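You operate a simulated robot arm through the tools that you are given. There is no shell and no other tool. Be economical: measure what you need, move in short steps, check, and stop when the job is done.

The job below is to be done with a simulated robot arm. You get a single attempt, and the scene is never put back.

Task
Move meter station two's tap plug to HIGH and set its current to 320 A.
Fine: control selector off while the plug moves, on again after.

The check looks at the end state, three seconds after you hand in, the way a careful person would. Anything else that was tipped, shoved, dropped, spilled or broken makes it a failure.

Robot
A 7-joint arm with a vacuum gripper, on a carriage that runs on a rail from [7, 2283] to [-1, -197] (x, y) and turns from -3.944 to 1.85 rad about z. Base frame: it is fixed where the carriage stands at the start and does not move with it; the origin is on the floor, on the carriage's upright axis, x ahead of it, y to its left, z up. Units: mm, rad, N and s.
With the tool pointing down near the work surface it reaches from about 320 to 720 mm from the robot's upright axis, wherever it stands. Its first joint turns from -2.897 to 2.897 rad. Places, roughly: air toggle [700, -400, 1300]; control selector [700, -400, 1100]; current meter of meter station two [700, -100, 1500]; green start button of the meter bench [700, -100, 1100]; overload switch [700, -400, 1200]; range switch of meter station one [700, -100, 1200]; range switch of meter station three [700, -300, 1200]; range switch of meter station two [700, -200, 1200]; second hole of the tap block [500, 500, 1000]; toggle of meter station one [700, -400, 1600]; toggle of meter station three [700, -400, 1400]; toggle of meter station two [700, -400, 1500]; upper jaws of meter station one [700, 200, 1500]; upper jaws of meter station two [700, 500, 1500]; yellow tap plug (4x4x5 cm) [500, 600, 1000]. Payload 1.06 kg.
Tool frame: the origin (TCP) lies in the middle of the cups' lips, and z points out of the cups. The gripper has 1 cup of 24 mm across, covering 24 by 24 mm (tool x, y); the bellows give 8 mm. With the vacuum on, a cup seals on a smooth face that it is pressed against (1 to 4 N); it does not hold porous or soft things. The pull reaches 23 N.
Orientation is that of the tool frame in the base frame, as a unit quaternion [w, x, y, z]. With the cups facing straight down, the tool's x points along the base's -x, its y along +y and its z along -z.

Tools
- The arm moves only by the tool send_rows. Its argument "series" is a list that holds one entry, the list of rows, each a list of 7 numbers: the shift along the base's x, y, z in mm, then the turn, a rotation vector about the base's x, y, z in rad, then the vacuum: 1 switches it on, -1 off. In form: [[[dx, dy, dz, rx, ry, rz, vac], ...]]. A call has 1 to 8 rows; each row is the pose to reach, as a shift and turn from the pose commanded when the call began. A row lasts 0.2 s, in which the tool goes at most 50 mm and 0.15 rad; a call with a longer step from one row to the next is refused whole, and so is a gripper value outside its range. A pose out of reach is approached as far as the arm can. The call stops where the force on the tool passes 70 N (or 10 N more than at its start, if that is more) or the arm is blocked; 0.2 s more then pass. The pull builds up within a second once a cup has sealed. Time passes only in rows, and 0.2 s behind the last, so rows that repeat a pose give it time. The reply holds the time, the measured pose of the TCP, the force on the tool along the base axes and the pull of the vacuum, in the units named above and with some noise, with the torque about the TCP (base axes, N m) and any sound that the robot's microphone picked up.
- Cameras (640 x 400 px; columns grow to the right, rows downward): "scene" is now at [29.7, 149.6, 1608.1]; the picture's right is [-0.03, -1.00, 0.00], its down [-0.51, 0.02, -0.86] and it looks along [0.86, -0.03, -0.51] (base axes); focal length 275 px, centre (320, 200). "wrist" rides on the gripper at [78, 19, -96] in the tool frame; the picture's right is [-0.24, 0.97, 0.00], its down [-0.71, -0.17, -0.69] and it looks along [-0.67, -0.16, 0.73] (tool axes); focal length 243 px, centre (320, 200).
- capture(camera): a new picture of that camera. No time passes.
- slide_trunk(by): slides the trunk up (or, below 0, down) by that many mm; the arm and the scene camera ride with it, the base frame stays. It gives what a move gives, with no picture.
- drive_base(legs): drives the robot by 1 to 6 legs, each [ahead, left, turn to the left] in mm, mm and rad, along the robot's own axes; the way and the turn of a leg run together, so that a leg with both is an arc; at most 1500 mm and 3.142 rad a leg. The arm and the cameras ride along, it lands a little off, and it stops where it bumps. It keeps to its track: a leg is cut to what the track allows. It gives what a move gives.
- head_to(pan, tilt): turns the head with the scene camera to pan (to the left, within 2.705 rad either way) and tilt (down, from -0.506 to 1.204), counted from straight ahead of the robot. It gives what a move gives.
- probe_pixels(camera, pixels): for up to 12 pixels [column, row] of the newest picture of that camera ("zoom" is the newest enlarged one), the place [x, y, z] in the base frame of the surface seen there, good to about 2 mm. No time passes.
- enlarge(camera, box): a new picture of the part [left, top, right, bottom] of that camera's present view, enlarged. No time passes.
- finish_job(): hands the job in; it is judged then, once.

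Work in short steps. Measure before you move; look again where a grasp or a placing could have gone wrong, and mend it. You have 80 turns and 48 pictures in all, those below and enlarged ones among them. Switch the vacuum off and draw the arm clear of the work before you hand the job in, unless the task says otherwise; then end with one line.

The tools are called after "Request:" as name(argument=value, ...) on one line, values as JSON. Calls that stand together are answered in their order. send_rows: Moves the arm, as the interface text tells. Its arguments: {"type":"object","properties":{"series":{"type":"array"}},"required":["series"]} The other tools are called the same way: slide_trunk (by) slides the trunk up or down; drive_base (legs) drives the base; head_to (pan, tilt) turns the head that bears the scene camera; capture (camera) takes a picture; probe_pixels (camera, pixels) gives the place of the surface under pixels of a picture; enlarge (camera, box) takes an enlarged picture of a part of a camera's view; finish_job () hands the job in.

At the start:

```text
t: 0.0
eef_pos: [382.3, -61.6, 1350.0]
tcp_rot: [0.0, 0.0, 1.0, 0.0]
force: [0.0, -0.3, 0.1]
moment: [-0.01, 0.02, 0.02]
pull: 0.1
trunk travel left (down, up): [-525.0, 65.0]
robot x, y, heading: [2.3, 2.4, -0.002]
head pan, tilt: [-0.031, 0.534]
```

scene: 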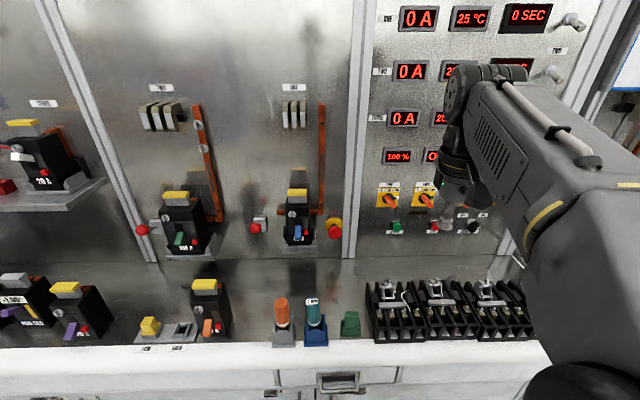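
wrist: 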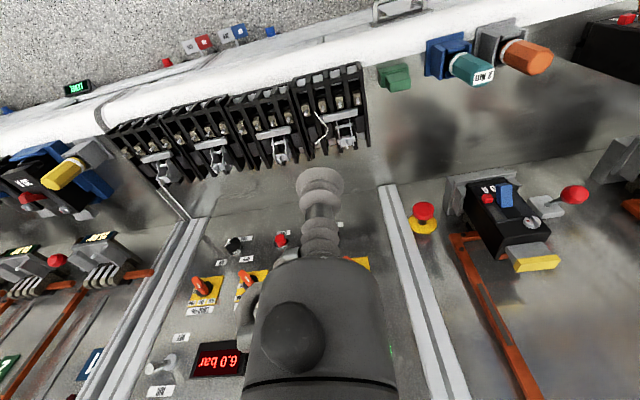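

The scene shows the meter panel partly hidden behind the arm, and the tap block with the yellow plug near (150,327). I'll enlarge both regions.

Request:
enlarge(camera="scene", box=[360, 0, 600, 250])

Request:
enlarge(camera="scene", box=[100, 260, 260, 360])

```text
1.60 times, centred on (480, 125) of scene
```

zoom: 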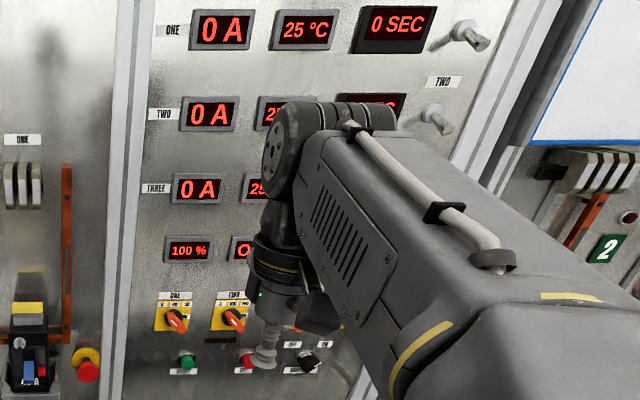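

```text
4.00 times, centred on (180, 310) of scene
```

zoom: 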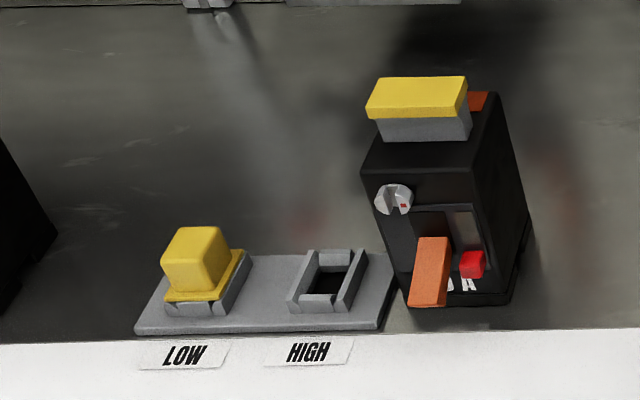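

The arm hides the panel; x=382 is well in front of the things on the wall, so I'll swing the tool to the left at the same height to reveal it.

Request:
send_rows(series=[[[0, 50, 0, 0, 0, 0, -1], [0, 100, 0, 0, 0, 0, -1], [0, 150, 0, 0, 0, 0, -1], [0, 200, 0, 0, 0, 0, -1], [0, 250, 0, 0, 0, 0, -1], [0, 300, 0, 0, 0, 0, -1], [0, 350, 0, 0, 0, 0, -1], [0, 390, 0, 0, 0, 0, -1]]])

Request:
head_to(pan=-0.55, tilt=0.35)

Request:
capture(camera="scene")

```text
t: 1.8
eef_pos: [382.9, 330.5, 1352.8]
tcp_rot: [0.0, 0.001, 1.0, -0.001]
force: [-0.4, -0.4, -0.2]
moment: [0.0, -0.01, -0.01]
pull: 0.0
trunk travel left (down, up): [-525.0, 65.0]
robot x, y, heading: [-1.2, 1.2, -0.003]
head pan, tilt: [-0.031, 0.534]
```

```text
t: 2.8
eef_pos: [383.4, 328.7, 1354.1]
tcp_rot: [0.0, 0.0, 1.0, 0.0]
force: [0.9, -0.7, -0.5]
moment: [-0.02, -0.05, 0.01]
pull: 0.0
trunk travel left (down, up): [-525.0, 65.0]
robot x, y, heading: [-1.5, 1.3, 0.002]
head pan, tilt: [-0.55, 0.351]
```

```text
43 pictures are left
```

scene: 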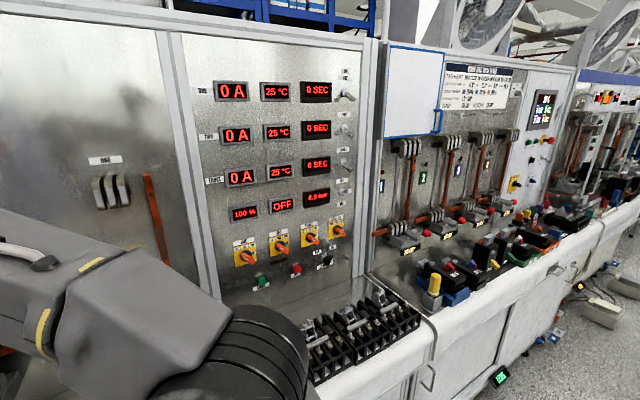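

The panel is now visible; I'll enlarge its lower controls, its upper half, and the notice on the right.

Request:
enlarge(camera="scene", box=[210, 190, 370, 290])

Request:
enlarge(camera="scene", box=[200, 60, 380, 180])

Request:
enlarge(camera="scene", box=[435, 55, 525, 115])

```text
4.00 times, centred on (290, 240) of scene
```

zoom: 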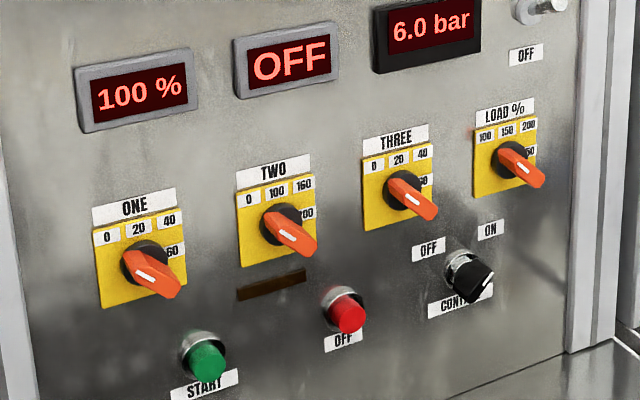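

```text
3.33 times, centred on (290, 120) of scene
```

zoom: 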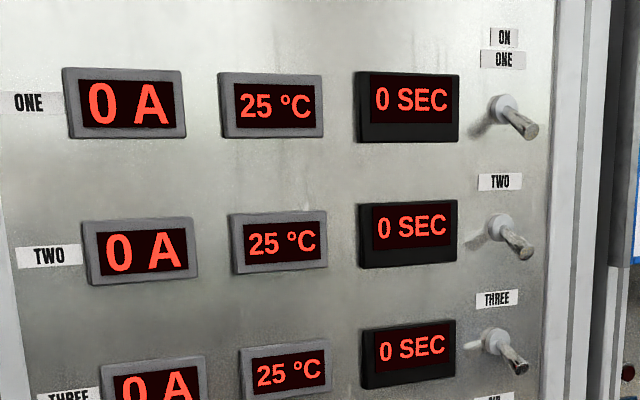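

```text
6.67 times, centred on (480, 85) of scene
```

zoom: 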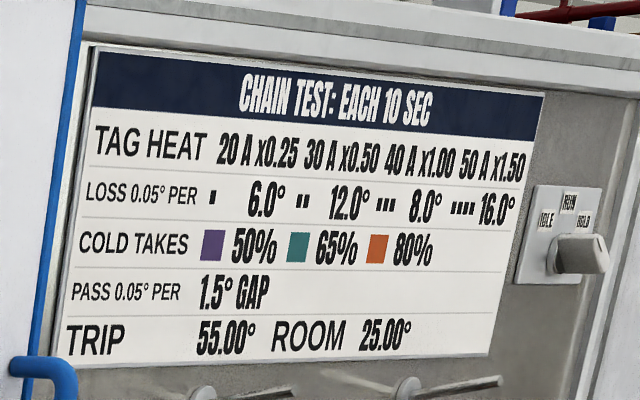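

The range switch two (0/100/160/200…) and the LOAD % dial matter. I'll zoom closer to read the pointers and the selector.

Request:
enlarge(camera="scene", box=[262, 222, 310, 252])

Request:
enlarge(camera="scene", box=[312, 210, 360, 275])

Request:
probe_pixels(camera="zoom", pixels=[[320, 200], [100, 100], [320, 300]])

```text
13.33 times, centred on (286, 237) of scene
```

zoom: 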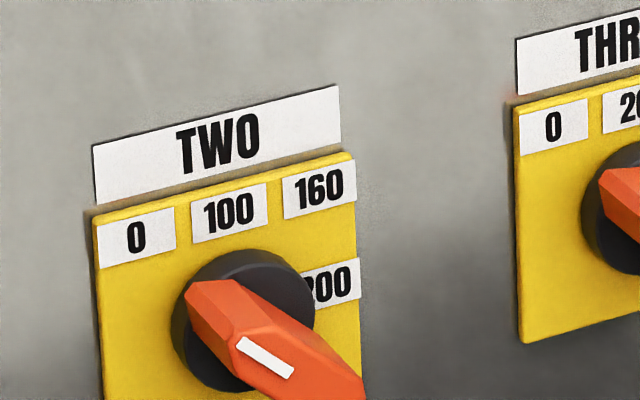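

```text
6.15 times, centred on (336, 242) of scene
```

zoom: 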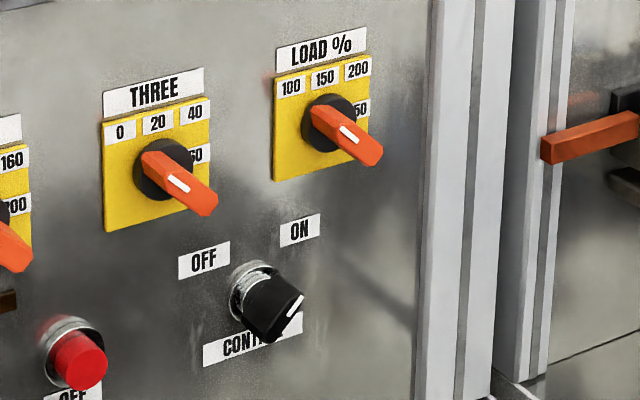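

```text
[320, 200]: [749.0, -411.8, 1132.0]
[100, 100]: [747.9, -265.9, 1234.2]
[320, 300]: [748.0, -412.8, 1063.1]
```

Panel face is at x≈748. I'll drive the carriage right toward the panel to get a more frontal view of the controls.

Request:
drive_base(legs=[[0, -197, 0]])

Request:
head_to(pan=-0.25, tilt=0.45)

Request:
capture(camera="scene")

```text
t: 4.3
eef_pos: [382.2, 133.8, 1353.2]
tcp_rot: [0.0, 0.0, 1.0, 0.0]
force: [-0.7, 0.5, -0.5]
moment: [-0.01, -0.02, 0.0]
pull: 0.1
trunk travel left (down, up): [-525.0, 65.0]
robot x, y, heading: [2.5, -195.2, 0.001]
head pan, tilt: [-0.55, 0.351]
```

```text
t: 5.1
eef_pos: [384.8, 134.4, 1353.7]
tcp_rot: [0.0, 0.0, 1.0, 0.0]
force: [0.2, 0.9, 0.2]
moment: [0.01, 0.0, 0.01]
pull: 0.0
trunk travel left (down, up): [-525.0, 65.0]
robot x, y, heading: [-1.3, -192.2, 0.004]
head pan, tilt: [-0.25, 0.45]
```

```text
37 pictures are left
```

scene: 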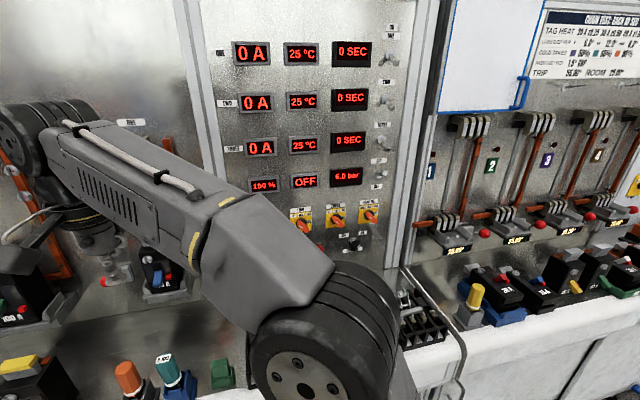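

The dials are visible around (290–385, 205–250), so I'll zoom there.

Request:
enlarge(camera="scene", box=[285, 195, 389, 260])

Request:
probe_pixels(camera="zoom", pixels=[[135, 200], [330, 170], [520, 145], [420, 300]])

```text
6.15 times, centred on (337, 228) of scene
```

zoom: 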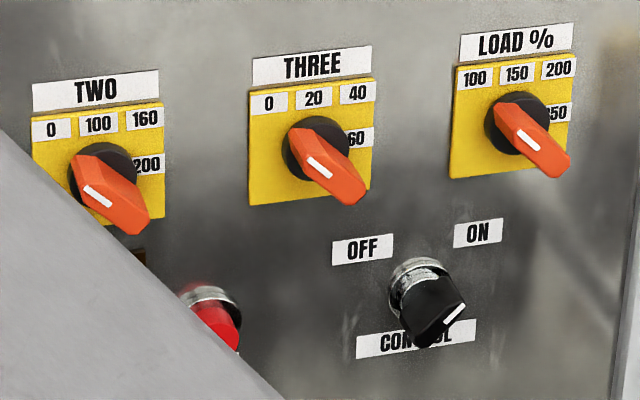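

```text
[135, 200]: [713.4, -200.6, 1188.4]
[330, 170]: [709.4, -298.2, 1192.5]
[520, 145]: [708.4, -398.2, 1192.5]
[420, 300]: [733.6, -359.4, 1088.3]
```

White index marks show the range dials at the upper-left position (0 / 100 %) and the control selector at ON. I'll probe dial THREE (same shape), LOAD and the selector for geometry.

Request:
probe_pixels(camera="zoom", pixels=[[293, 135], [303, 150], [340, 185], [350, 200], [362, 188], [335, 150], [310, 133], [290, 165], [445, 315], [412, 320], [440, 345], [462, 308]])

Request:
probe_pixels(camera="zoom", pixels=[[497, 110], [505, 120], [545, 155], [553, 174], [568, 160], [540, 125], [515, 108], [490, 130], [400, 280], [430, 280], [410, 265], [470, 340]])

```text
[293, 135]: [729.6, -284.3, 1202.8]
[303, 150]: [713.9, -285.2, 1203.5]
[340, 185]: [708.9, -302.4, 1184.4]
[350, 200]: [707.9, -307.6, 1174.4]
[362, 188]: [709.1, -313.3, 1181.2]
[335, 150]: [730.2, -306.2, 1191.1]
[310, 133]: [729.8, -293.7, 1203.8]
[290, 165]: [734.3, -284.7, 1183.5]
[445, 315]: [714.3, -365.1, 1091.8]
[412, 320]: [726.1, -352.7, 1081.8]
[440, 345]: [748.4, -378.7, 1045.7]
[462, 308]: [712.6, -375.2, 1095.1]
```

```text
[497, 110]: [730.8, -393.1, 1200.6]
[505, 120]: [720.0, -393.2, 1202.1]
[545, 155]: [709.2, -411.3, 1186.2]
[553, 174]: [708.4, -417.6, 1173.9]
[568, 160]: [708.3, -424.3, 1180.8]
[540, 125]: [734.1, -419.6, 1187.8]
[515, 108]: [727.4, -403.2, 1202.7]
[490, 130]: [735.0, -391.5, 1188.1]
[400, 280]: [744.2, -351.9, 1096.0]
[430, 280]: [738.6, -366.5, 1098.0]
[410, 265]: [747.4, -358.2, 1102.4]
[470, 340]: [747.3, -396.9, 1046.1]
```

Each dial's bar is about 40×14 mm, with its front at x≈709 and its disc at x≈732. That is too narrow to seal on, so I'll push the bar ends sideways with the tool pointing at the panel. I'll turn the tool to face +x with the wrist camera on the left side.

Request:
send_rows(series=[[[20, -42, 0, 0.086, -0.086, -0.086, -1], [40, -84, 0, 0.172, -0.172, -0.172, -1], [60, -126, 0, 0.258, -0.258, -0.258, -1], [80, -168, 0, 0.344, -0.344, -0.344, -1], [100, -210, 0, 0.43, -0.43, -0.43, -1], [120, -252, 0, 0.516, -0.516, -0.516, -1], [140, -294, 0, 0.602, -0.602, -0.602, -1], [160, -336, 0, 0.688, -0.688, -0.688, -1]]])

```text
t: 6.9
eef_pos: [542.1, -204.5, 1353.2]
tcp_rot: [0.324, 0.325, 0.827, 0.325]
force: [0.4, 0.6, 1.4]
moment: [0.02, -0.02, -0.01]
pull: 0.0
trunk travel left (down, up): [-525.0, 65.0]
robot x, y, heading: [3.0, -192.2, 0.003]
head pan, tilt: [-0.25, 0.45]
```

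The turn is going well. I'll complete the remaining 0.90 rad while descending a little.

Request:
send_rows(series=[[[0, -15, -15, 0.0745, -0.0745, -0.0745, -1], [0, -30, -30, 0.149, -0.149, -0.149, -1], [0, -45, -45, 0.2235, -0.2235, -0.2235, -1], [0, -60, -60, 0.298, -0.298, -0.298, -1], [0, -75, -75, 0.3725, -0.3725, -0.3725, -1], [0, -90, -90, 0.447, -0.447, -0.447, -1], [0, -105, -105, 0.521, -0.521, -0.521, -1]]])

Request:
capture(camera="wrist")

```text
t: 8.5
eef_pos: [543.7, -305.1, 1246.3]
tcp_rot: [0.501, 0.5, 0.499, 0.5]
force: [0.0, -0.8, 0.2]
moment: [-0.03, 0.0, -0.01]
pull: 0.1
trunk travel left (down, up): [-525.0, 65.0]
robot x, y, heading: [3.7, -193.2, 0.004]
head pan, tilt: [-0.25, 0.45]
```

```text
35 pictures are left
```

wrist: 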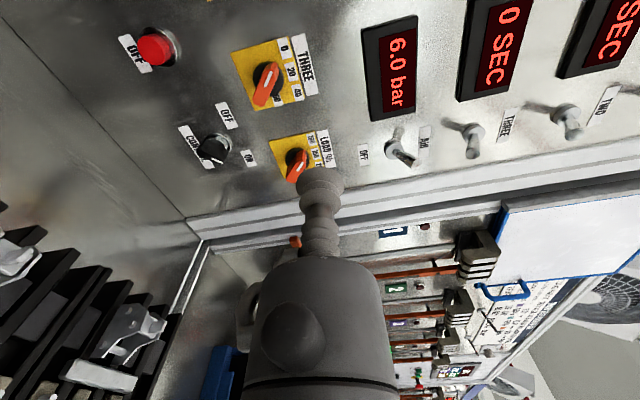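

Orientation achieved. The control selector is at (213,148) in the wrist view, so I'll enlarge it and measure.

Request:
enlarge(camera="wrist", box=[170, 95, 266, 175])

Request:
probe_pixels(camera="zoom", pixels=[[320, 250], [250, 345], [300, 300], [350, 300], [270, 290], [320, 365], [250, 310], [340, 270], [200, 300], [520, 330]])

```text
5.00 times, centred on (218, 135) of wrist
```

zoom: 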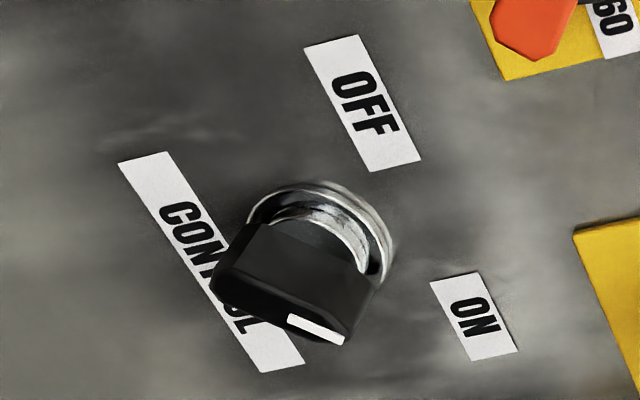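

```text
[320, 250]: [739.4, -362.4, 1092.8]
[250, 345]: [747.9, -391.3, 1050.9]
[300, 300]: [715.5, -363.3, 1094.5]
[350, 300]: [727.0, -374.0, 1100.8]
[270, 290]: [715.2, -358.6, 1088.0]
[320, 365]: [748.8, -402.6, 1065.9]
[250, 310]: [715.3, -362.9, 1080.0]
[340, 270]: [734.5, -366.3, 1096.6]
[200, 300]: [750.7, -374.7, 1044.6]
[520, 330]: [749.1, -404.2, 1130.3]
```

I'll probe the selector blade's outline more finely to find its axis and ends.

Request:
probe_pixels(camera="zoom", pixels=[[225, 285], [235, 300], [300, 325], [335, 335], [345, 325], [280, 315], [340, 342], [218, 275], [260, 315], [290, 200], [390, 250], [253, 215]])

```text
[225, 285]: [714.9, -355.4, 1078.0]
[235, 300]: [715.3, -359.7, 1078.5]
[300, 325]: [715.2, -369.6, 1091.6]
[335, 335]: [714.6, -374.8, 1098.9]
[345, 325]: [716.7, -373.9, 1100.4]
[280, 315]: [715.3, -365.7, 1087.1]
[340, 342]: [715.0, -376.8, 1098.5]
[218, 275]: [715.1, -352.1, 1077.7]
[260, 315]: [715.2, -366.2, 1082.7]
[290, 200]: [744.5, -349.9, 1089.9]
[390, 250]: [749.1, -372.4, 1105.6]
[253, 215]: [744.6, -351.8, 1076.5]
```

The selector axis is at about (y −364.5, z 1088), with the blade at 45° toward ON, front x=715. Before descending I'll check the heights of the terminal blocks below.

Request:
probe_pixels(camera="wrist", pixels=[[130, 320], [110, 375], [10, 240], [40, 310], [155, 325], [190, 280], [220, 375]])

Request:
probe_pixels(camera="scene", pixels=[[420, 305], [412, 325], [400, 290], [440, 330]])

```text
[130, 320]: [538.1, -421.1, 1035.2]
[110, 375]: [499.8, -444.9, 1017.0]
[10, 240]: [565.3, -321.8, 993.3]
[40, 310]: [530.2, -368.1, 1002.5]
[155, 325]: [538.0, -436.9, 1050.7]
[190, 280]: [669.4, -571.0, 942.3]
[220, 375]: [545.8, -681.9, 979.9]
```

```text
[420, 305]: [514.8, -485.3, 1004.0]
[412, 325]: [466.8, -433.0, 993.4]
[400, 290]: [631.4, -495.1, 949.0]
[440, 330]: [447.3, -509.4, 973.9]
```

The terminals reach z≈1051 at x≈538. I'll pitch the tool 0.4 rad downward so the wrist stays higher, and move to a stand-off at about (655,−390,1082).

Request:
send_rows(series=[[[10, -14, -10, 0, 0.067, 0, -1], [25, -28, -30, 0, 0.134, 0, -1], [45, -42, -60, 0, 0.2, 0, -1], [65, -56, -95, 0, 0.267, 0, -1], [85, -70, -130, 0, 0.334, 0, -1], [110, -85, -164, 0, 0.4, 0, -1], [110, -85, -164, 0, 0.4, 0, -1]]])

Request:
capture(camera="wrist")

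```text
t: 10.1
eef_pos: [653.1, -392.2, 1084.0]
tcp_rot: [0.39, 0.589, 0.59, 0.39]
force: [-0.4, 0.7, -0.5]
moment: [0.03, -0.02, 0.0]
pull: 0.0
trunk travel left (down, up): [-525.0, 65.0]
robot x, y, heading: [-3.9, -194.5, -0.002]
head pan, tilt: [-0.25, 0.45]
```

```text
33 pictures are left
```

wrist: 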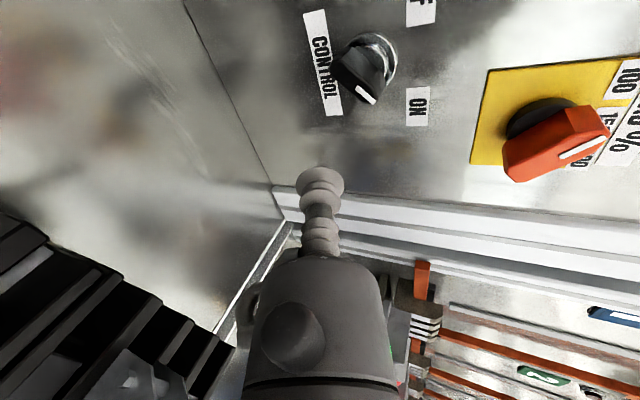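

The cup is to the right of and below the selector blade, as planned. I'll advance to x≈721 beside the blade.

Request:
send_rows(series=[[[35, 1, -1, 0, 0, 0, -1], [67, 2, -2, 0, 0, 0, -1], [67, 2, -2, 0, 0, 0, -1]]])

```text
t: 10.9
eef_pos: [719.7, -390.9, 1082.9]
tcp_rot: [0.39, 0.589, 0.59, 0.391]
force: [0.4, -0.2, 0.4]
moment: [0.0, 0.02, -0.01]
pull: 0.2
trunk travel left (down, up): [-525.0, 65.0]
robot x, y, heading: [-0.5, -191.9, 0.003]
head pan, tilt: [-0.25, 0.45]
```

In place with no contact. Now I'll sweep an arc up and left to turn the blade to OFF.

Request:
send_rows(series=[[[0, 5, 3, 0, 0, 0, -1], [0, 5, 10, 0, 0, 0, -1], [0, 9, 18, 0, 0, 0, -1], [0, 15, 24, 0, 0, 0, -1], [0, 23, 27, 0, 0, 0, -1], [0, 29, 27, 0, 0, 0, -1], [0, 29, 27, 0, 0, 0, -1]]])

Request:
capture(camera="wrist")

```text
t: 12.5
eef_pos: [719.5, -360.7, 1109.1]
tcp_rot: [0.391, 0.589, 0.589, 0.391]
force: [-0.3, -0.5, -0.9]
moment: [-0.02, 0.0, -0.01]
pull: 0.1
trunk travel left (down, up): [-525.0, 65.0]
robot x, y, heading: [6.2, -190.6, 0.0]
head pan, tilt: [-0.25, 0.45]
```

```text
32 pictures are left
```

wrist: 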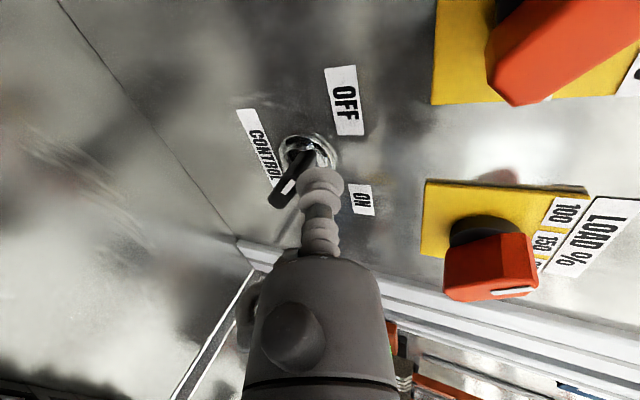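

The blade now appears to lean toward OFF (up-left). I'll draw back to verify.

Request:
send_rows(series=[[[-20, -4, 8, 0, 0, 0, -1], [-65, -4, 12, 0, 0, 0, -1], [-100, -4, 30, 0, 0, 0, -1]]])

Request:
capture(camera="wrist")

```text
t: 13.3
eef_pos: [617.4, -363.1, 1139.4]
tcp_rot: [0.39, 0.59, 0.589, 0.391]
force: [0.0, 0.1, 0.7]
moment: [-0.02, -0.01, 0.0]
pull: 0.0
trunk travel left (down, up): [-525.0, 65.0]
robot x, y, heading: [0.6, -196.3, 0.004]
head pan, tilt: [-0.25, 0.45]
```

```text
31 pictures are left
```

wrist: 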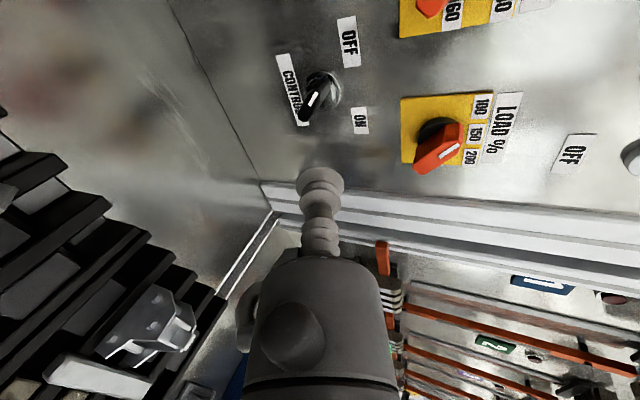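

I'll zoom in on the selector to read its index mark.

Request:
enlarge(camera="wrist", box=[270, 50, 390, 140])

Request:
probe_pixels(camera="zoom", pixels=[[165, 350], [190, 290], [220, 230], [250, 180], [260, 260], [220, 300], [290, 170], [270, 220]])

```text
4.44 times, centred on (330, 95) of wrist
```

zoom: 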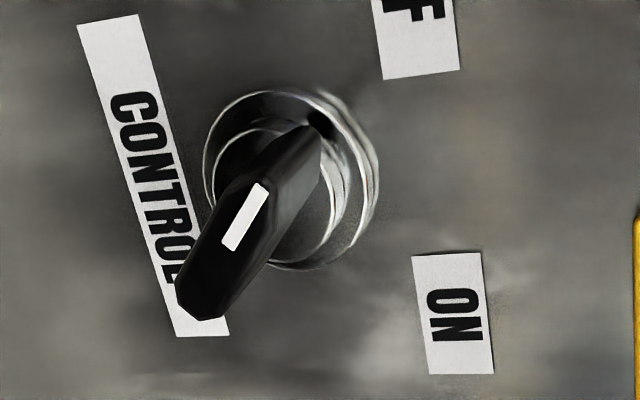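

```text
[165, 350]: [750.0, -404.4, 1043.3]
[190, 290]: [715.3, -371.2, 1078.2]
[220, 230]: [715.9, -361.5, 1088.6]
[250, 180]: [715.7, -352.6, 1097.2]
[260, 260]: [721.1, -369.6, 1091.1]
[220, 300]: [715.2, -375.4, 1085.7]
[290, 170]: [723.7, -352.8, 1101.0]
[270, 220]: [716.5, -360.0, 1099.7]
```

The index points up-left: OFF. Next is the plug: I'll withdraw, raise the tool and return it to pointing down.

Request:
send_rows(series=[[[-16, 10, 30, 0, -0.067, 0, -1], [-32, 20, 60, 0, -0.134, 0, -1], [-48, 30, 90, 0, -0.2, 0, -1], [-64, 40, 120, 0, -0.267, 0, -1], [-80, 50, 150, 0, -0.334, 0, -1], [-97, 63, 180, 0, -0.4, 0, -1]]])

Request:
send_rows(series=[[[-15, 20, 5, -0.086, 0.086, 0.086, -1], [-30, 40, 10, -0.172, 0.172, 0.172, -1], [-45, 60, 15, -0.258, 0.258, 0.258, -1], [-60, 80, 20, -0.344, 0.344, 0.344, -1], [-75, 100, 25, -0.43, 0.43, 0.43, -1], [-90, 120, 30, -0.516, 0.516, 0.516, -1], [-105, 140, 35, -0.602, 0.602, 0.602, -1], [-110, 150, 40, -0.688, 0.688, 0.688, -1]]])

Request:
send_rows(series=[[[0, 10, 0, -0.0745, 0.0745, 0.0745, -1], [0, 20, 0, -0.149, 0.149, 0.149, -1], [0, 30, 0, -0.2235, 0.2235, 0.2235, -1], [0, 40, 0, -0.298, 0.298, 0.298, -1], [0, 50, 0, -0.3725, 0.3725, 0.3725, -1], [0, 60, 0, -0.447, 0.447, 0.447, -1], [0, 60, 0, -0.521, 0.521, 0.521, -1]]])

Request:
head_to(pan=0.6, tilt=0.5)

Request:
capture(camera="scene")

```text
t: 14.7
eef_pos: [521.5, -303.5, 1319.8]
tcp_rot: [0.5, 0.5, 0.499, 0.5]
force: [1.1, 0.2, 0.0]
moment: [0.01, 0.02, -0.01]
pull: 0.0
trunk travel left (down, up): [-525.0, 65.0]
robot x, y, heading: [-0.4, -195.5, -0.001]
head pan, tilt: [-0.25, 0.45]
```

```text
t: 16.5
eef_pos: [411.9, -150.9, 1359.4]
tcp_rot: [0.251, 0.252, 0.9, 0.251]
force: [-0.3, 0.8, 0.6]
moment: [0.0, 0.02, 0.05]
pull: 0.0
trunk travel left (down, up): [-525.0, 65.0]
robot x, y, heading: [-0.1, -194.3, -0.002]
head pan, tilt: [-0.25, 0.45]
```

```text
t: 18.1
eef_pos: [413.7, -92.2, 1359.4]
tcp_rot: [-0.001, 0.001, 1.0, -0.001]
force: [1.0, -0.1, 0.9]
moment: [0.0, 0.03, 0.03]
pull: 0.1
trunk travel left (down, up): [-525.0, 65.0]
robot x, y, heading: [-1.4, -195.6, -0.0]
head pan, tilt: [-0.25, 0.45]
```

```text
t: 19.3
eef_pos: [412.3, -91.5, 1359.3]
tcp_rot: [0.0, 0.0, 1.0, 0.0]
force: [-0.5, 0.9, -0.1]
moment: [0.01, 0.0, 0.03]
pull: 0.0
trunk travel left (down, up): [-525.0, 65.0]
robot x, y, heading: [2.2, -194.1, 0.004]
head pan, tilt: [0.6, 0.499]
```

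```text
29 pictures are left
```

scene: 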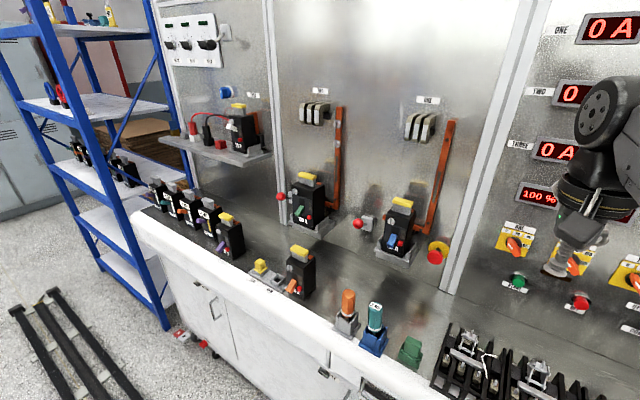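

The path to the left is clear at this height. I'll drive left so the tap block at about (500, 550) is in front of the arm.

Request:
drive_base(legs=[[0, 590, 0]])

Request:
head_to(pan=0.1, tilt=0.75)

Request:
capture(camera="scene")

```text
t: 22.6
eef_pos: [416.3, 491.7, 1358.4]
tcp_rot: [-0.001, 0.005, 1.0, 0.0]
force: [0.4, 1.1, 0.5]
moment: [0.01, 0.02, 0.01]
pull: 0.0
trunk travel left (down, up): [-525.0, 65.0]
robot x, y, heading: [0.5, 393.3, -0.01]
head pan, tilt: [0.6, 0.499]
```

```text
t: 23.6
eef_pos: [415.5, 491.2, 1359.4]
tcp_rot: [0.0, 0.005, 1.0, 0.0]
force: [0.2, -0.3, -0.5]
moment: [0.0, -0.01, 0.02]
pull: 0.1
trunk travel left (down, up): [-525.0, 65.0]
robot x, y, heading: [4.4, 392.7, -0.008]
head pan, tilt: [0.099, 0.75]
```

```text
28 pictures are left
```

scene: 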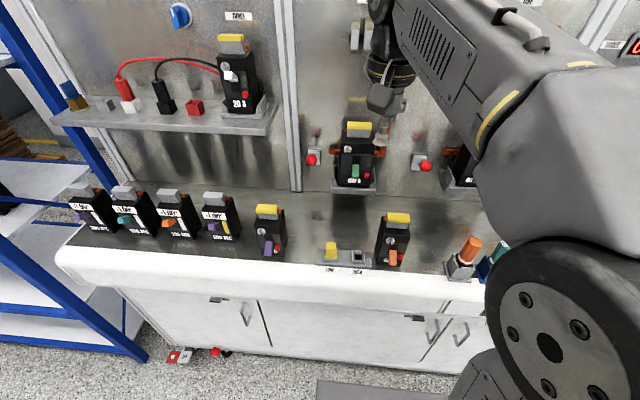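

The tap block is at (345,256); I'll zoom and probe the plug and the HIGH socket.

Request:
enlarge(camera="scene", box=[306, 225, 402, 285])

Request:
probe_pixels(camera="zoom", pixels=[[170, 120], [150, 115], [190, 115], [170, 150], [190, 195], [125, 200], [300, 200], [340, 195], [410, 200], [370, 210], [340, 250], [255, 230]])

```text
6.67 times, centred on (354, 255) of scene
```

zoom: 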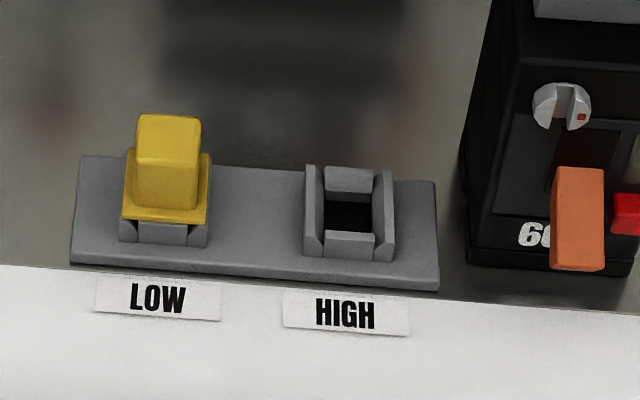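

```text
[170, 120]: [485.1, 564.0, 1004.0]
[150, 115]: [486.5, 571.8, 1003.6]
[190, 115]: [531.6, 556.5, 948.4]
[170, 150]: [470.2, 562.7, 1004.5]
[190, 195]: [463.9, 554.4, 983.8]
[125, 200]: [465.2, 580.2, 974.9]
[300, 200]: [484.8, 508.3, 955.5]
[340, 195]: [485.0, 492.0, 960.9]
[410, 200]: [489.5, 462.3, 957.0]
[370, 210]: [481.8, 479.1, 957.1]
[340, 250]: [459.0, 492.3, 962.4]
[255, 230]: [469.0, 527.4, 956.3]
```

The plug top is at z≈1004, centred near (478,564), and the HIGH socket is near y≈488. I'll check clearance to the neighbouring breaker and station two shelf.

Request:
probe_pixels(camera="scene", pixels=[[398, 215], [390, 222], [380, 240], [395, 258], [268, 210], [358, 127], [312, 159], [355, 172], [345, 190], [420, 163]])

Request:
send_rows(series=[[[15, 18, -30, 0, 0, 0, -1], [30, 36, -65, 0, 0, 0, -1], [45, 54, -105, 0, 0, 0, -1], [60, 72, -145, 0, 0, 0, -1], [62, 73, -190, 0, 0, 0, -1], [62, 73, -230, 0, 0, 0, -1], [62, 73, -255, 0, 0, 0, -1]]])

Request:
capture(camera="wrist")

```text
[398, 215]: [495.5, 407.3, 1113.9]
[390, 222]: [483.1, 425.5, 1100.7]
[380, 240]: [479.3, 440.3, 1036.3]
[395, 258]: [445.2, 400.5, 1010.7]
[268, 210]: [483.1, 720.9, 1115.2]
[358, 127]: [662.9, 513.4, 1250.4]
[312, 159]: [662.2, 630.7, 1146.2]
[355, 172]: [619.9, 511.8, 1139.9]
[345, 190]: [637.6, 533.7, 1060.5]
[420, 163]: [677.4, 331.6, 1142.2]
```

```text
t: 25.2
eef_pos: [477.6, 563.6, 1104.0]
tcp_rot: [0.0, 0.006, 1.0, 0.001]
force: [0.6, 0.6, 1.0]
moment: [0.0, 0.0, 0.0]
pull: 0.1
trunk travel left (down, up): [-525.0, 65.0]
robot x, y, heading: [0.9, 394.0, -0.008]
head pan, tilt: [0.099, 0.75]
```

```text
26 pictures are left
```

wrist: 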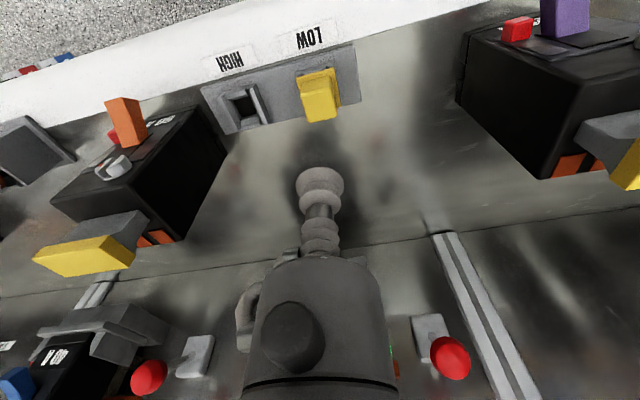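

The neighbouring breaker spans y≤440, up to z 1114, so there's adequate clearance. I'll enlarge the block in the wrist view for precise plug and socket positions.

Request:
enlarge(camera="wrist", box=[195, 40, 371, 150])

Request:
probe_pixels(camera="zoom", pixels=[[395, 140], [485, 120], [420, 225], [500, 200], [445, 170], [405, 215], [505, 190], [430, 100], [375, 150], [530, 220], [440, 270], [495, 120]])

Request:
probe_pixels(camera="zoom", pixels=[[125, 215], [240, 180], [145, 320], [260, 290], [165, 215], [205, 200], [195, 290], [180, 240], [110, 210], [230, 170], [150, 330], [270, 285]])

```text
3.64 times, centred on (283, 95) of wrist
```

zoom: 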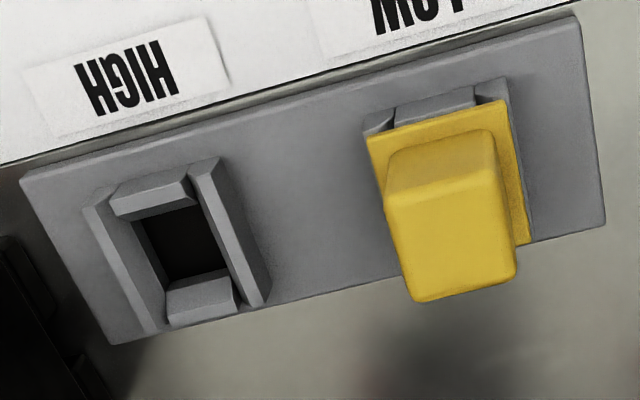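

```text
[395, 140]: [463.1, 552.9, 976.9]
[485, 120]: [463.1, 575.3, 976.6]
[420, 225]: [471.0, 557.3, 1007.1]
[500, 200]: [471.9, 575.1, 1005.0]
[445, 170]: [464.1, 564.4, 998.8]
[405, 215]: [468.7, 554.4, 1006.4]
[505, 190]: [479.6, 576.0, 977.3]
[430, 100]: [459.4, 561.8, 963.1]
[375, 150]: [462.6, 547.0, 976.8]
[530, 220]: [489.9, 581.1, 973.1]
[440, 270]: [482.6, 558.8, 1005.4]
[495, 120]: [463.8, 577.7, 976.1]
```

```text
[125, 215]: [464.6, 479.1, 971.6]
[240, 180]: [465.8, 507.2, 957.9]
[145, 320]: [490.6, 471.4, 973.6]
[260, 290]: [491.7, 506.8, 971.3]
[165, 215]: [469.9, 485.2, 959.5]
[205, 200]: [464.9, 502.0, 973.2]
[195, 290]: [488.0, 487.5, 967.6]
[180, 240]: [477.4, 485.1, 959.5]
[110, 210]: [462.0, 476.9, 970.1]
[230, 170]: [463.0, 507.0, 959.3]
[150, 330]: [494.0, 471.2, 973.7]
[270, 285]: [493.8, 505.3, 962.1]
```

The plug's top face is about 25 mm square, centred at (477,564,1005). I'll descend with vacuum on and touch it gently.

Request:
send_rows(series=[[[-0.5, 0.5, -40, 0, 0, 0, -1], [-0.5, 0.5, -80, 0, 0, 0, -1], [-0.5, 0.5, -93, 0, 0, 0, 1], [-0.5, 0.5, -97, 0, 0, 0, 1], [-0.5, 0.5, -99, 0, 0, 0, 1], [-0.5, 0.5, -100, 0, 0, 0, 1], [-0.5, 0.5, -101, 0, 0, 0, 1], [-0.5, 0.5, -101, 0, 0, 0, 1]]])

```text
t: 27.0
eef_pos: [478.4, 565.5, 1004.3]
tcp_rot: [0.001, 0.005, 1.0, 0.001]
force: [2.0, -0.1, 15.7]
moment: [-0.03, 0.02, 0.0]
pull: 23.4
trunk travel left (down, up): [-525.0, 65.0]
robot x, y, heading: [0.1, 391.2, -0.01]
head pan, tilt: [0.099, 0.75]
```

Sealed with a 23 N pull. Lifting straight up.

Request:
send_rows(series=[[[0, 0, 4, 0, 0, 0, 1], [0, 0, 10, 0, 0, 0, 1], [0, 0, 20, 0, 0, 0, 1], [0, 0, 35, 0, 0, 0, 1], [0, 0, 55, 0, 0, 0, 1], [0, 0, 80, 0, 0, 0, 1], [0, 0, 80, 0, 0, 0, 1]]])

Request:
capture(camera="wrist")

Request:
enlarge(camera="scene", box=[306, 215, 402, 285])

```text
t: 28.6
eef_pos: [478.4, 564.8, 1084.9]
tcp_rot: [0.0, 0.005, 1.0, 0.0]
force: [0.0, 0.5, -0.4]
moment: [0.04, -0.01, 0.02]
pull: 22.4
trunk travel left (down, up): [-525.0, 65.0]
robot x, y, heading: [0.6, 390.8, -0.011]
head pan, tilt: [0.099, 0.75]
```

```text
24 pictures are left
```

wrist: 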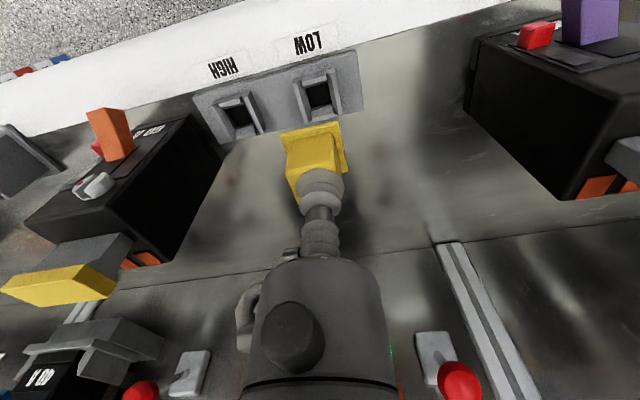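

```text
5.71 times, centred on (354, 250) of scene
```

zoom: 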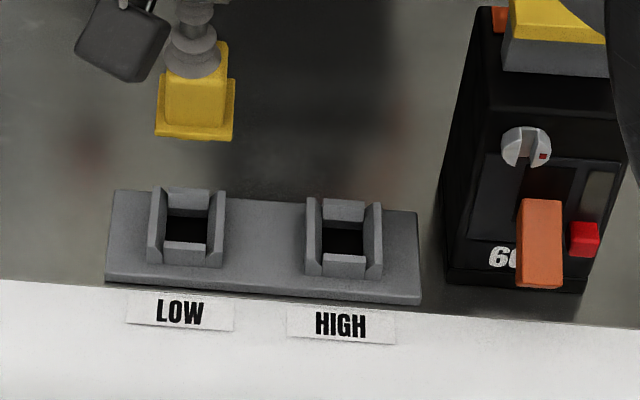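

The plug is lifted and both sockets are visible. I'll probe matching points on the two sockets to get the exact spacing.

Request:
probe_pixels(camera="zoom", pixels=[[150, 240], [308, 251], [223, 240], [382, 250], [185, 252], [344, 264], [187, 197], [344, 207], [185, 245], [344, 256]])

Request:
enlarge(camera="wrist", box=[185, 45, 361, 155])

```text
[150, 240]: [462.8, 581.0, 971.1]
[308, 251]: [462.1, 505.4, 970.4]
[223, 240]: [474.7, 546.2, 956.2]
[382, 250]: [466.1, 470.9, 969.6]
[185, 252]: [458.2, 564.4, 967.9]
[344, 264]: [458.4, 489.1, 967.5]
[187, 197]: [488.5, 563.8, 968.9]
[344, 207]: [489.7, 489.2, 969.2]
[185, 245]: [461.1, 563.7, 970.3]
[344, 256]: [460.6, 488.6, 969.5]
```

```text
3.64 times, centred on (273, 100) of wrist
```

zoom: 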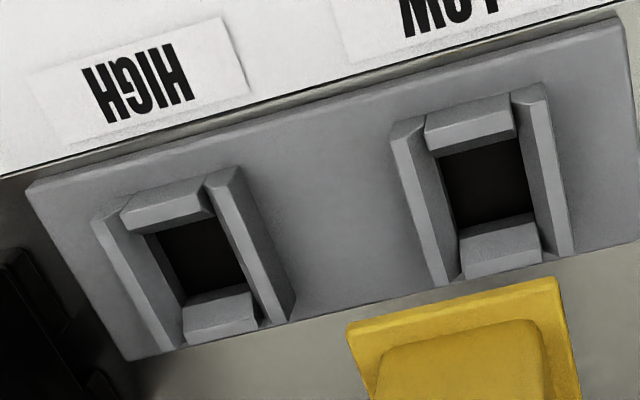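

The spacing is 75 mm in y with no x shift. I'll move over and descend partway.

Request:
send_rows(series=[[[0, -38, 0, 0, 0, 0, 1], [0, -75, 0, 0, 0, 0, 1], [0, -75, 0, 0, 0, 0, 1], [0, -75, -25, 0, 0, 0, 1], [0, -75, -45, 0, 0, 0, 1], [0, -75, -45, 0, 0, 0, 1]]])

Request:
enlarge(camera="scene", box=[306, 215, 402, 285])

```text
t: 30.0
eef_pos: [478.6, 489.4, 1038.1]
tcp_rot: [0.0, 0.005, 1.0, 0.0]
force: [-0.2, 0.4, -1.6]
moment: [0.01, -0.03, 0.03]
pull: 23.5
trunk travel left (down, up): [-525.0, 65.0]
robot x, y, heading: [4.0, 392.9, -0.011]
head pan, tilt: [0.099, 0.75]
```

```text
5.71 times, centred on (354, 250) of scene
```

zoom: 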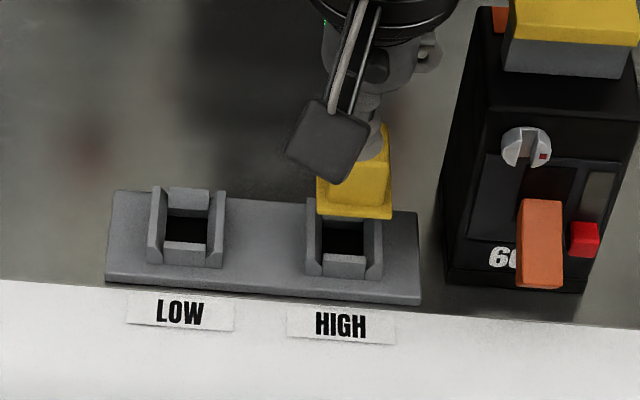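

The plug is aligned above HIGH with no contact. I'll lower it in fine steps to the seated height.

Request:
send_rows(series=[[[0, 0, -12, 0, 0, 0, 1], [0, 0, -20, 0, 0, 0, 1], [0, 0, -26, 0, 0, 0, 1], [0, 0, -30, 0, 0, 0, 1], [0, 0, -33, 0, 0, 0, 1], [0, 0, -35, 0, 0, 0, 1], [0, 0, -35, 0, 0, 0, 1]]])

```text
t: 31.6
eef_pos: [478.5, 489.3, 1005.3]
tcp_rot: [0.001, 0.005, 1.0, 0.0]
force: [4.4, 1.2, 10.1]
moment: [-0.02, 0.02, 0.0]
pull: 23.0
trunk travel left (down, up): [-525.0, 65.0]
robot x, y, heading: [0.7, 392.8, -0.01]
head pan, tilt: [0.099, 0.75]
```

The height matches the original seating (1005 vs 1004). I'll press slightly, release the vacuum and rise.

Request:
send_rows(series=[[[0, 0, -2, 0, 0, 0, 1], [0, 0, -2, 0, 0, 0, -1], [0, 0, -2, 0, 0, 0, -1], [0, 0, 0, 0, 0, 0, -1], [0, 0, 3, 0, 0, 0, -1], [0, 0, 20, 0, 0, 0, -1], [0, 0, 60, 0, 0, 0, -1], [0, 0, 100, 0, 0, 0, -1]]])

Request:
enlarge(camera="scene", box=[306, 215, 402, 285])

Request:
probe_pixels(camera="zoom", pixels=[[345, 185], [320, 235], [375, 235], [345, 245]])

```text
t: 33.4
eef_pos: [477.8, 489.0, 1103.3]
tcp_rot: [0.0, 0.005, 1.0, 0.0]
force: [-0.3, 0.0, 0.2]
moment: [0.02, 0.01, -0.02]
pull: 0.0
trunk travel left (down, up): [-525.0, 65.0]
robot x, y, heading: [1.0, 393.1, -0.011]
head pan, tilt: [0.099, 0.75]
```

```text
5.71 times, centred on (354, 250) of scene
```

zoom: 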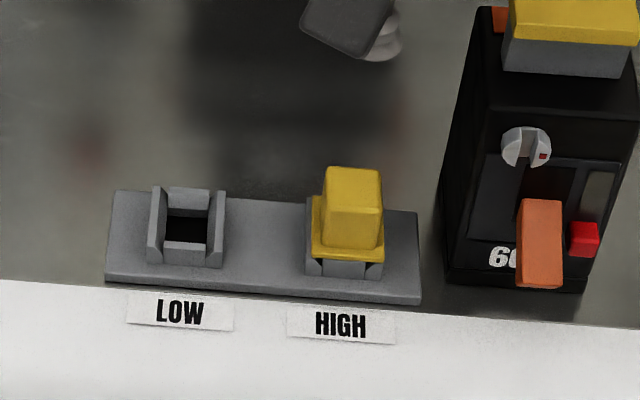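

```text
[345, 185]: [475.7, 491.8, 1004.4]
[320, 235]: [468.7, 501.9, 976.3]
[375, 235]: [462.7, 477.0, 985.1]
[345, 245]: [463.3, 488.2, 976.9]
```

The plug is fully seated in HIGH (flange z≈976, top 1004, as before). Now I'll raise the arm, drive back to the panel, and turn the tool to face it.

Request:
send_rows(series=[[[0, 5, 40, 0, 0, 0, -1], [-10, 5, 80, 0, 0, 0, -1], [-20, 5, 120, 0, 0, 0, -1], [-35, 5, 160, 0, 0, 0, -1], [-50, 5, 200, 0, 0, 0, -1], [-65, 5, 240, 0, 0, 0, -1], [-65, 5, 257, 0, 0, 0, -1]]])

Request:
drive_base(legs=[[0, -588, 0.008]])

Request:
send_rows(series=[[[15, -20, 0, 0.086, -0.086, -0.086, -1], [30, -40, 0, 0.172, -0.172, -0.172, -1], [45, -60, 0, 0.258, -0.258, -0.258, -1], [60, -80, 0, 0.344, -0.344, -0.344, -1], [75, -100, 0, 0.43, -0.43, -0.43, -1], [90, -120, 0, 0.516, -0.516, -0.516, -1], [105, -140, 0, 0.602, -0.602, -0.602, -1], [120, -160, 0, 0.688, -0.688, -0.688, -1]]])

Request:
send_rows(series=[[[0, 0, -10, 0.0745, -0.0745, -0.0745, -1], [0, 0, -20, 0.149, -0.149, -0.149, -1], [0, 0, -30, 0.2235, -0.2235, -0.2235, -1], [0, 0, -40, 0.298, -0.298, -0.298, -1], [0, 0, -50, 0.3725, -0.3725, -0.3725, -1], [0, 0, -60, 0.447, -0.447, -0.447, -1], [0, 0, -70, 0.521, -0.521, -0.521, -1]]])

Request:
head_to(pan=-0.25, tilt=0.45)

```text
t: 35.0
eef_pos: [413.9, 493.6, 1360.1]
tcp_rot: [0.0, 0.005, 1.0, 0.001]
force: [-0.1, -0.3, -0.3]
moment: [-0.03, -0.02, -0.02]
pull: 0.0
trunk travel left (down, up): [-525.0, 65.0]
robot x, y, heading: [-0.9, 390.3, -0.011]
head pan, tilt: [0.099, 0.75]
```

```text
t: 38.3
eef_pos: [409.8, -87.7, 1360.6]
tcp_rot: [0.0, -0.004, 1.0, 0.0]
force: [-0.8, -0.3, 0.5]
moment: [0.02, 0.01, -0.01]
pull: 0.1
trunk travel left (down, up): [-525.0, 65.0]
robot x, y, heading: [-1.9, -196.0, 0.008]
head pan, tilt: [0.099, 0.75]
```

```text
t: 40.1
eef_pos: [530.7, -246.7, 1359.2]
tcp_rot: [0.326, 0.322, 0.828, 0.323]
force: [0.5, -0.4, 0.0]
moment: [-0.03, 0.04, 0.0]
pull: 0.1
trunk travel left (down, up): [-525.0, 65.0]
robot x, y, heading: [1.4, -196.2, 0.001]
head pan, tilt: [0.099, 0.75]
```

```text
t: 41.7
eef_pos: [529.6, -245.7, 1290.0]
tcp_rot: [0.503, 0.498, 0.501, 0.498]
force: [-0.2, 0.3, 0.1]
moment: [0.01, -0.01, 0.0]
pull: 0.0
trunk travel left (down, up): [-525.0, 65.0]
robot x, y, heading: [-4.9, -197.4, 0.006]
head pan, tilt: [0.099, 0.75]
```

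```text
t: 42.5
eef_pos: [530.2, -247.0, 1289.0]
tcp_rot: [0.502, 0.497, 0.502, 0.499]
force: [-0.1, -0.3, -0.4]
moment: [-0.01, -0.01, -0.01]
pull: 0.1
trunk travel left (down, up): [-525.0, 65.0]
robot x, y, heading: [1.1, -191.2, 0.008]
head pan, tilt: [-0.25, 0.45]
```

Now I'll go to the selector from its left side (mirror of before): stand-off at (653,−338,1084), pitched down, then in to x≈720.

Request:
send_rows(series=[[[20, -15, -34, 0, 0.067, 0, -1], [40, -30, -68, 0, 0.134, 0, -1], [60, -45, -102, 0, 0.2, 0, -1], [80, -60, -137, 0, 0.267, 0, -1], [102, -76, -172, 0, 0.334, 0, -1], [123, -92, -205, 0, 0.4, 0, -1], [155, -92, -205, 0, 0.4, 0, -1], [189, -92, -205, 0, 0.4, 0, -1]]])

```text
t: 44.3
eef_pos: [720.5, -338.3, 1087.1]
tcp_rot: [0.392, 0.586, 0.593, 0.389]
force: [0.2, 0.4, 0.4]
moment: [-0.02, 0.01, -0.03]
pull: 0.1
trunk travel left (down, up): [-525.0, 65.0]
robot x, y, heading: [-3.8, -193.8, 0.01]
head pan, tilt: [-0.25, 0.45]
```

In position with no contact. I'll sweep up and right to turn the selector to ON, then withdraw.

Request:
send_rows(series=[[[0, -4, -1, 0, 0, 0, -1], [0, -5, 6, 0, 0, 0, -1], [0, -9, 14, 0, 0, 0, -1], [0, -15, 20, 0, 0, 0, -1], [0, -23, 23, 0, 0, 0, -1], [0, -30, 23, 0, 0, 0, -1], [0, -30, 23, 0, 0, 0, -1]]])

Request:
send_rows(series=[[[-20, 4, 8, 0, 0, 0, -1], [-60, 4, 15, 0, 0, 0, -1], [-100, 20, 30, 0, 0, 0, -1], [-100, 20, 30, 0, 0, 0, -1]]])

Request:
capture(camera="wrist")

Request:
capture(camera="scene")

```text
t: 45.9
eef_pos: [719.3, -367.7, 1109.5]
tcp_rot: [0.393, 0.587, 0.592, 0.389]
force: [0.5, 0.0, 0.5]
moment: [-0.02, -0.02, 0.01]
pull: 0.0
trunk travel left (down, up): [-525.0, 65.0]
robot x, y, heading: [-0.0, -192.9, 0.005]
head pan, tilt: [-0.25, 0.45]
```

```text
t: 46.9
eef_pos: [618.4, -348.8, 1140.0]
tcp_rot: [0.392, 0.587, 0.592, 0.389]
force: [0.0, 0.1, 0.7]
moment: [-0.03, 0.03, -0.01]
pull: 0.0
trunk travel left (down, up): [-525.0, 65.0]
robot x, y, heading: [-2.2, -192.7, 0.008]
head pan, tilt: [-0.25, 0.45]
```

```text
19 pictures are left
```

wrist: 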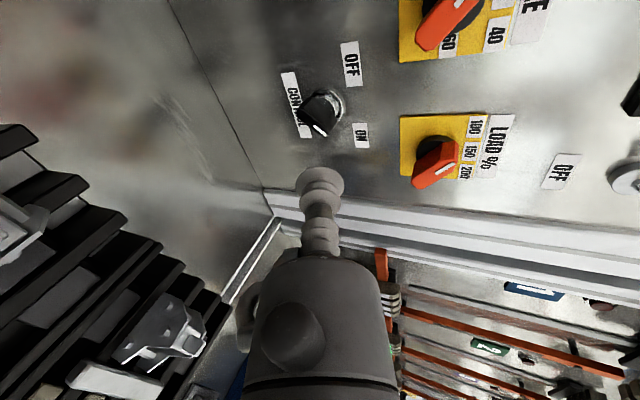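

```text
18 pictures are left
```

scene: 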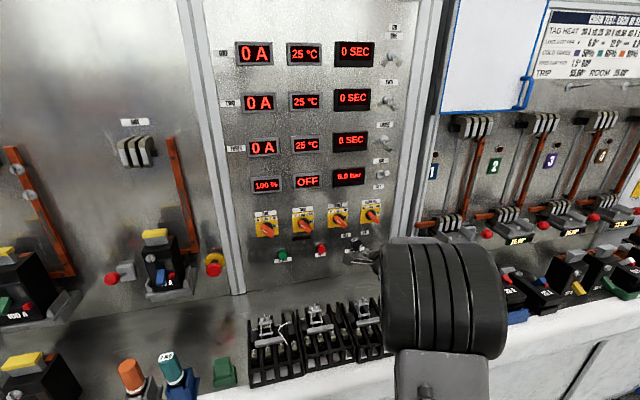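

The selector is back at ON. Next I'll measure the LOAD dial precisely in the wrist view before turning it from 100 to 200.

Request:
enlarge(camera="wrist", box=[390, 100, 518, 200])

Request:
probe_pixels(camera="zoom", pixels=[[60, 80], [380, 80], [300, 190], [335, 215], [325, 255], [130, 420], [210, 400], [150, 365], [340, 280], [200, 200], [250, 300], [180, 330]])

```text
4.00 times, centred on (454, 150) of wrist
```

zoom: 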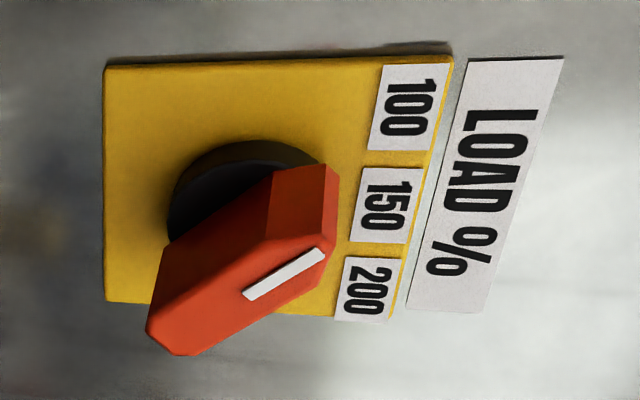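

```text
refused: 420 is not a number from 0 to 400
```

I'll repeat the probe with valid pixels.

Request:
probe_pixels(camera="zoom", pixels=[[110, 68], [110, 298], [430, 70], [180, 345], [155, 325], [325, 240], [330, 255], [280, 235], [200, 290], [230, 150], [280, 285], [175, 195]])

```text
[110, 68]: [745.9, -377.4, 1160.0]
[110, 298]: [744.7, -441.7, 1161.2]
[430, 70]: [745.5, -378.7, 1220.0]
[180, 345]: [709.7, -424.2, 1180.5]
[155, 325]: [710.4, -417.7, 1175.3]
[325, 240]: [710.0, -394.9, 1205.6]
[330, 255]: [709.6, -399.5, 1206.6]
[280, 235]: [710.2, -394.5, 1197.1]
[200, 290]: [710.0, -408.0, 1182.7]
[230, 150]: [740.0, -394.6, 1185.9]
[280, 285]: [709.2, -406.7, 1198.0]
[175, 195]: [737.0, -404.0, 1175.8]
```

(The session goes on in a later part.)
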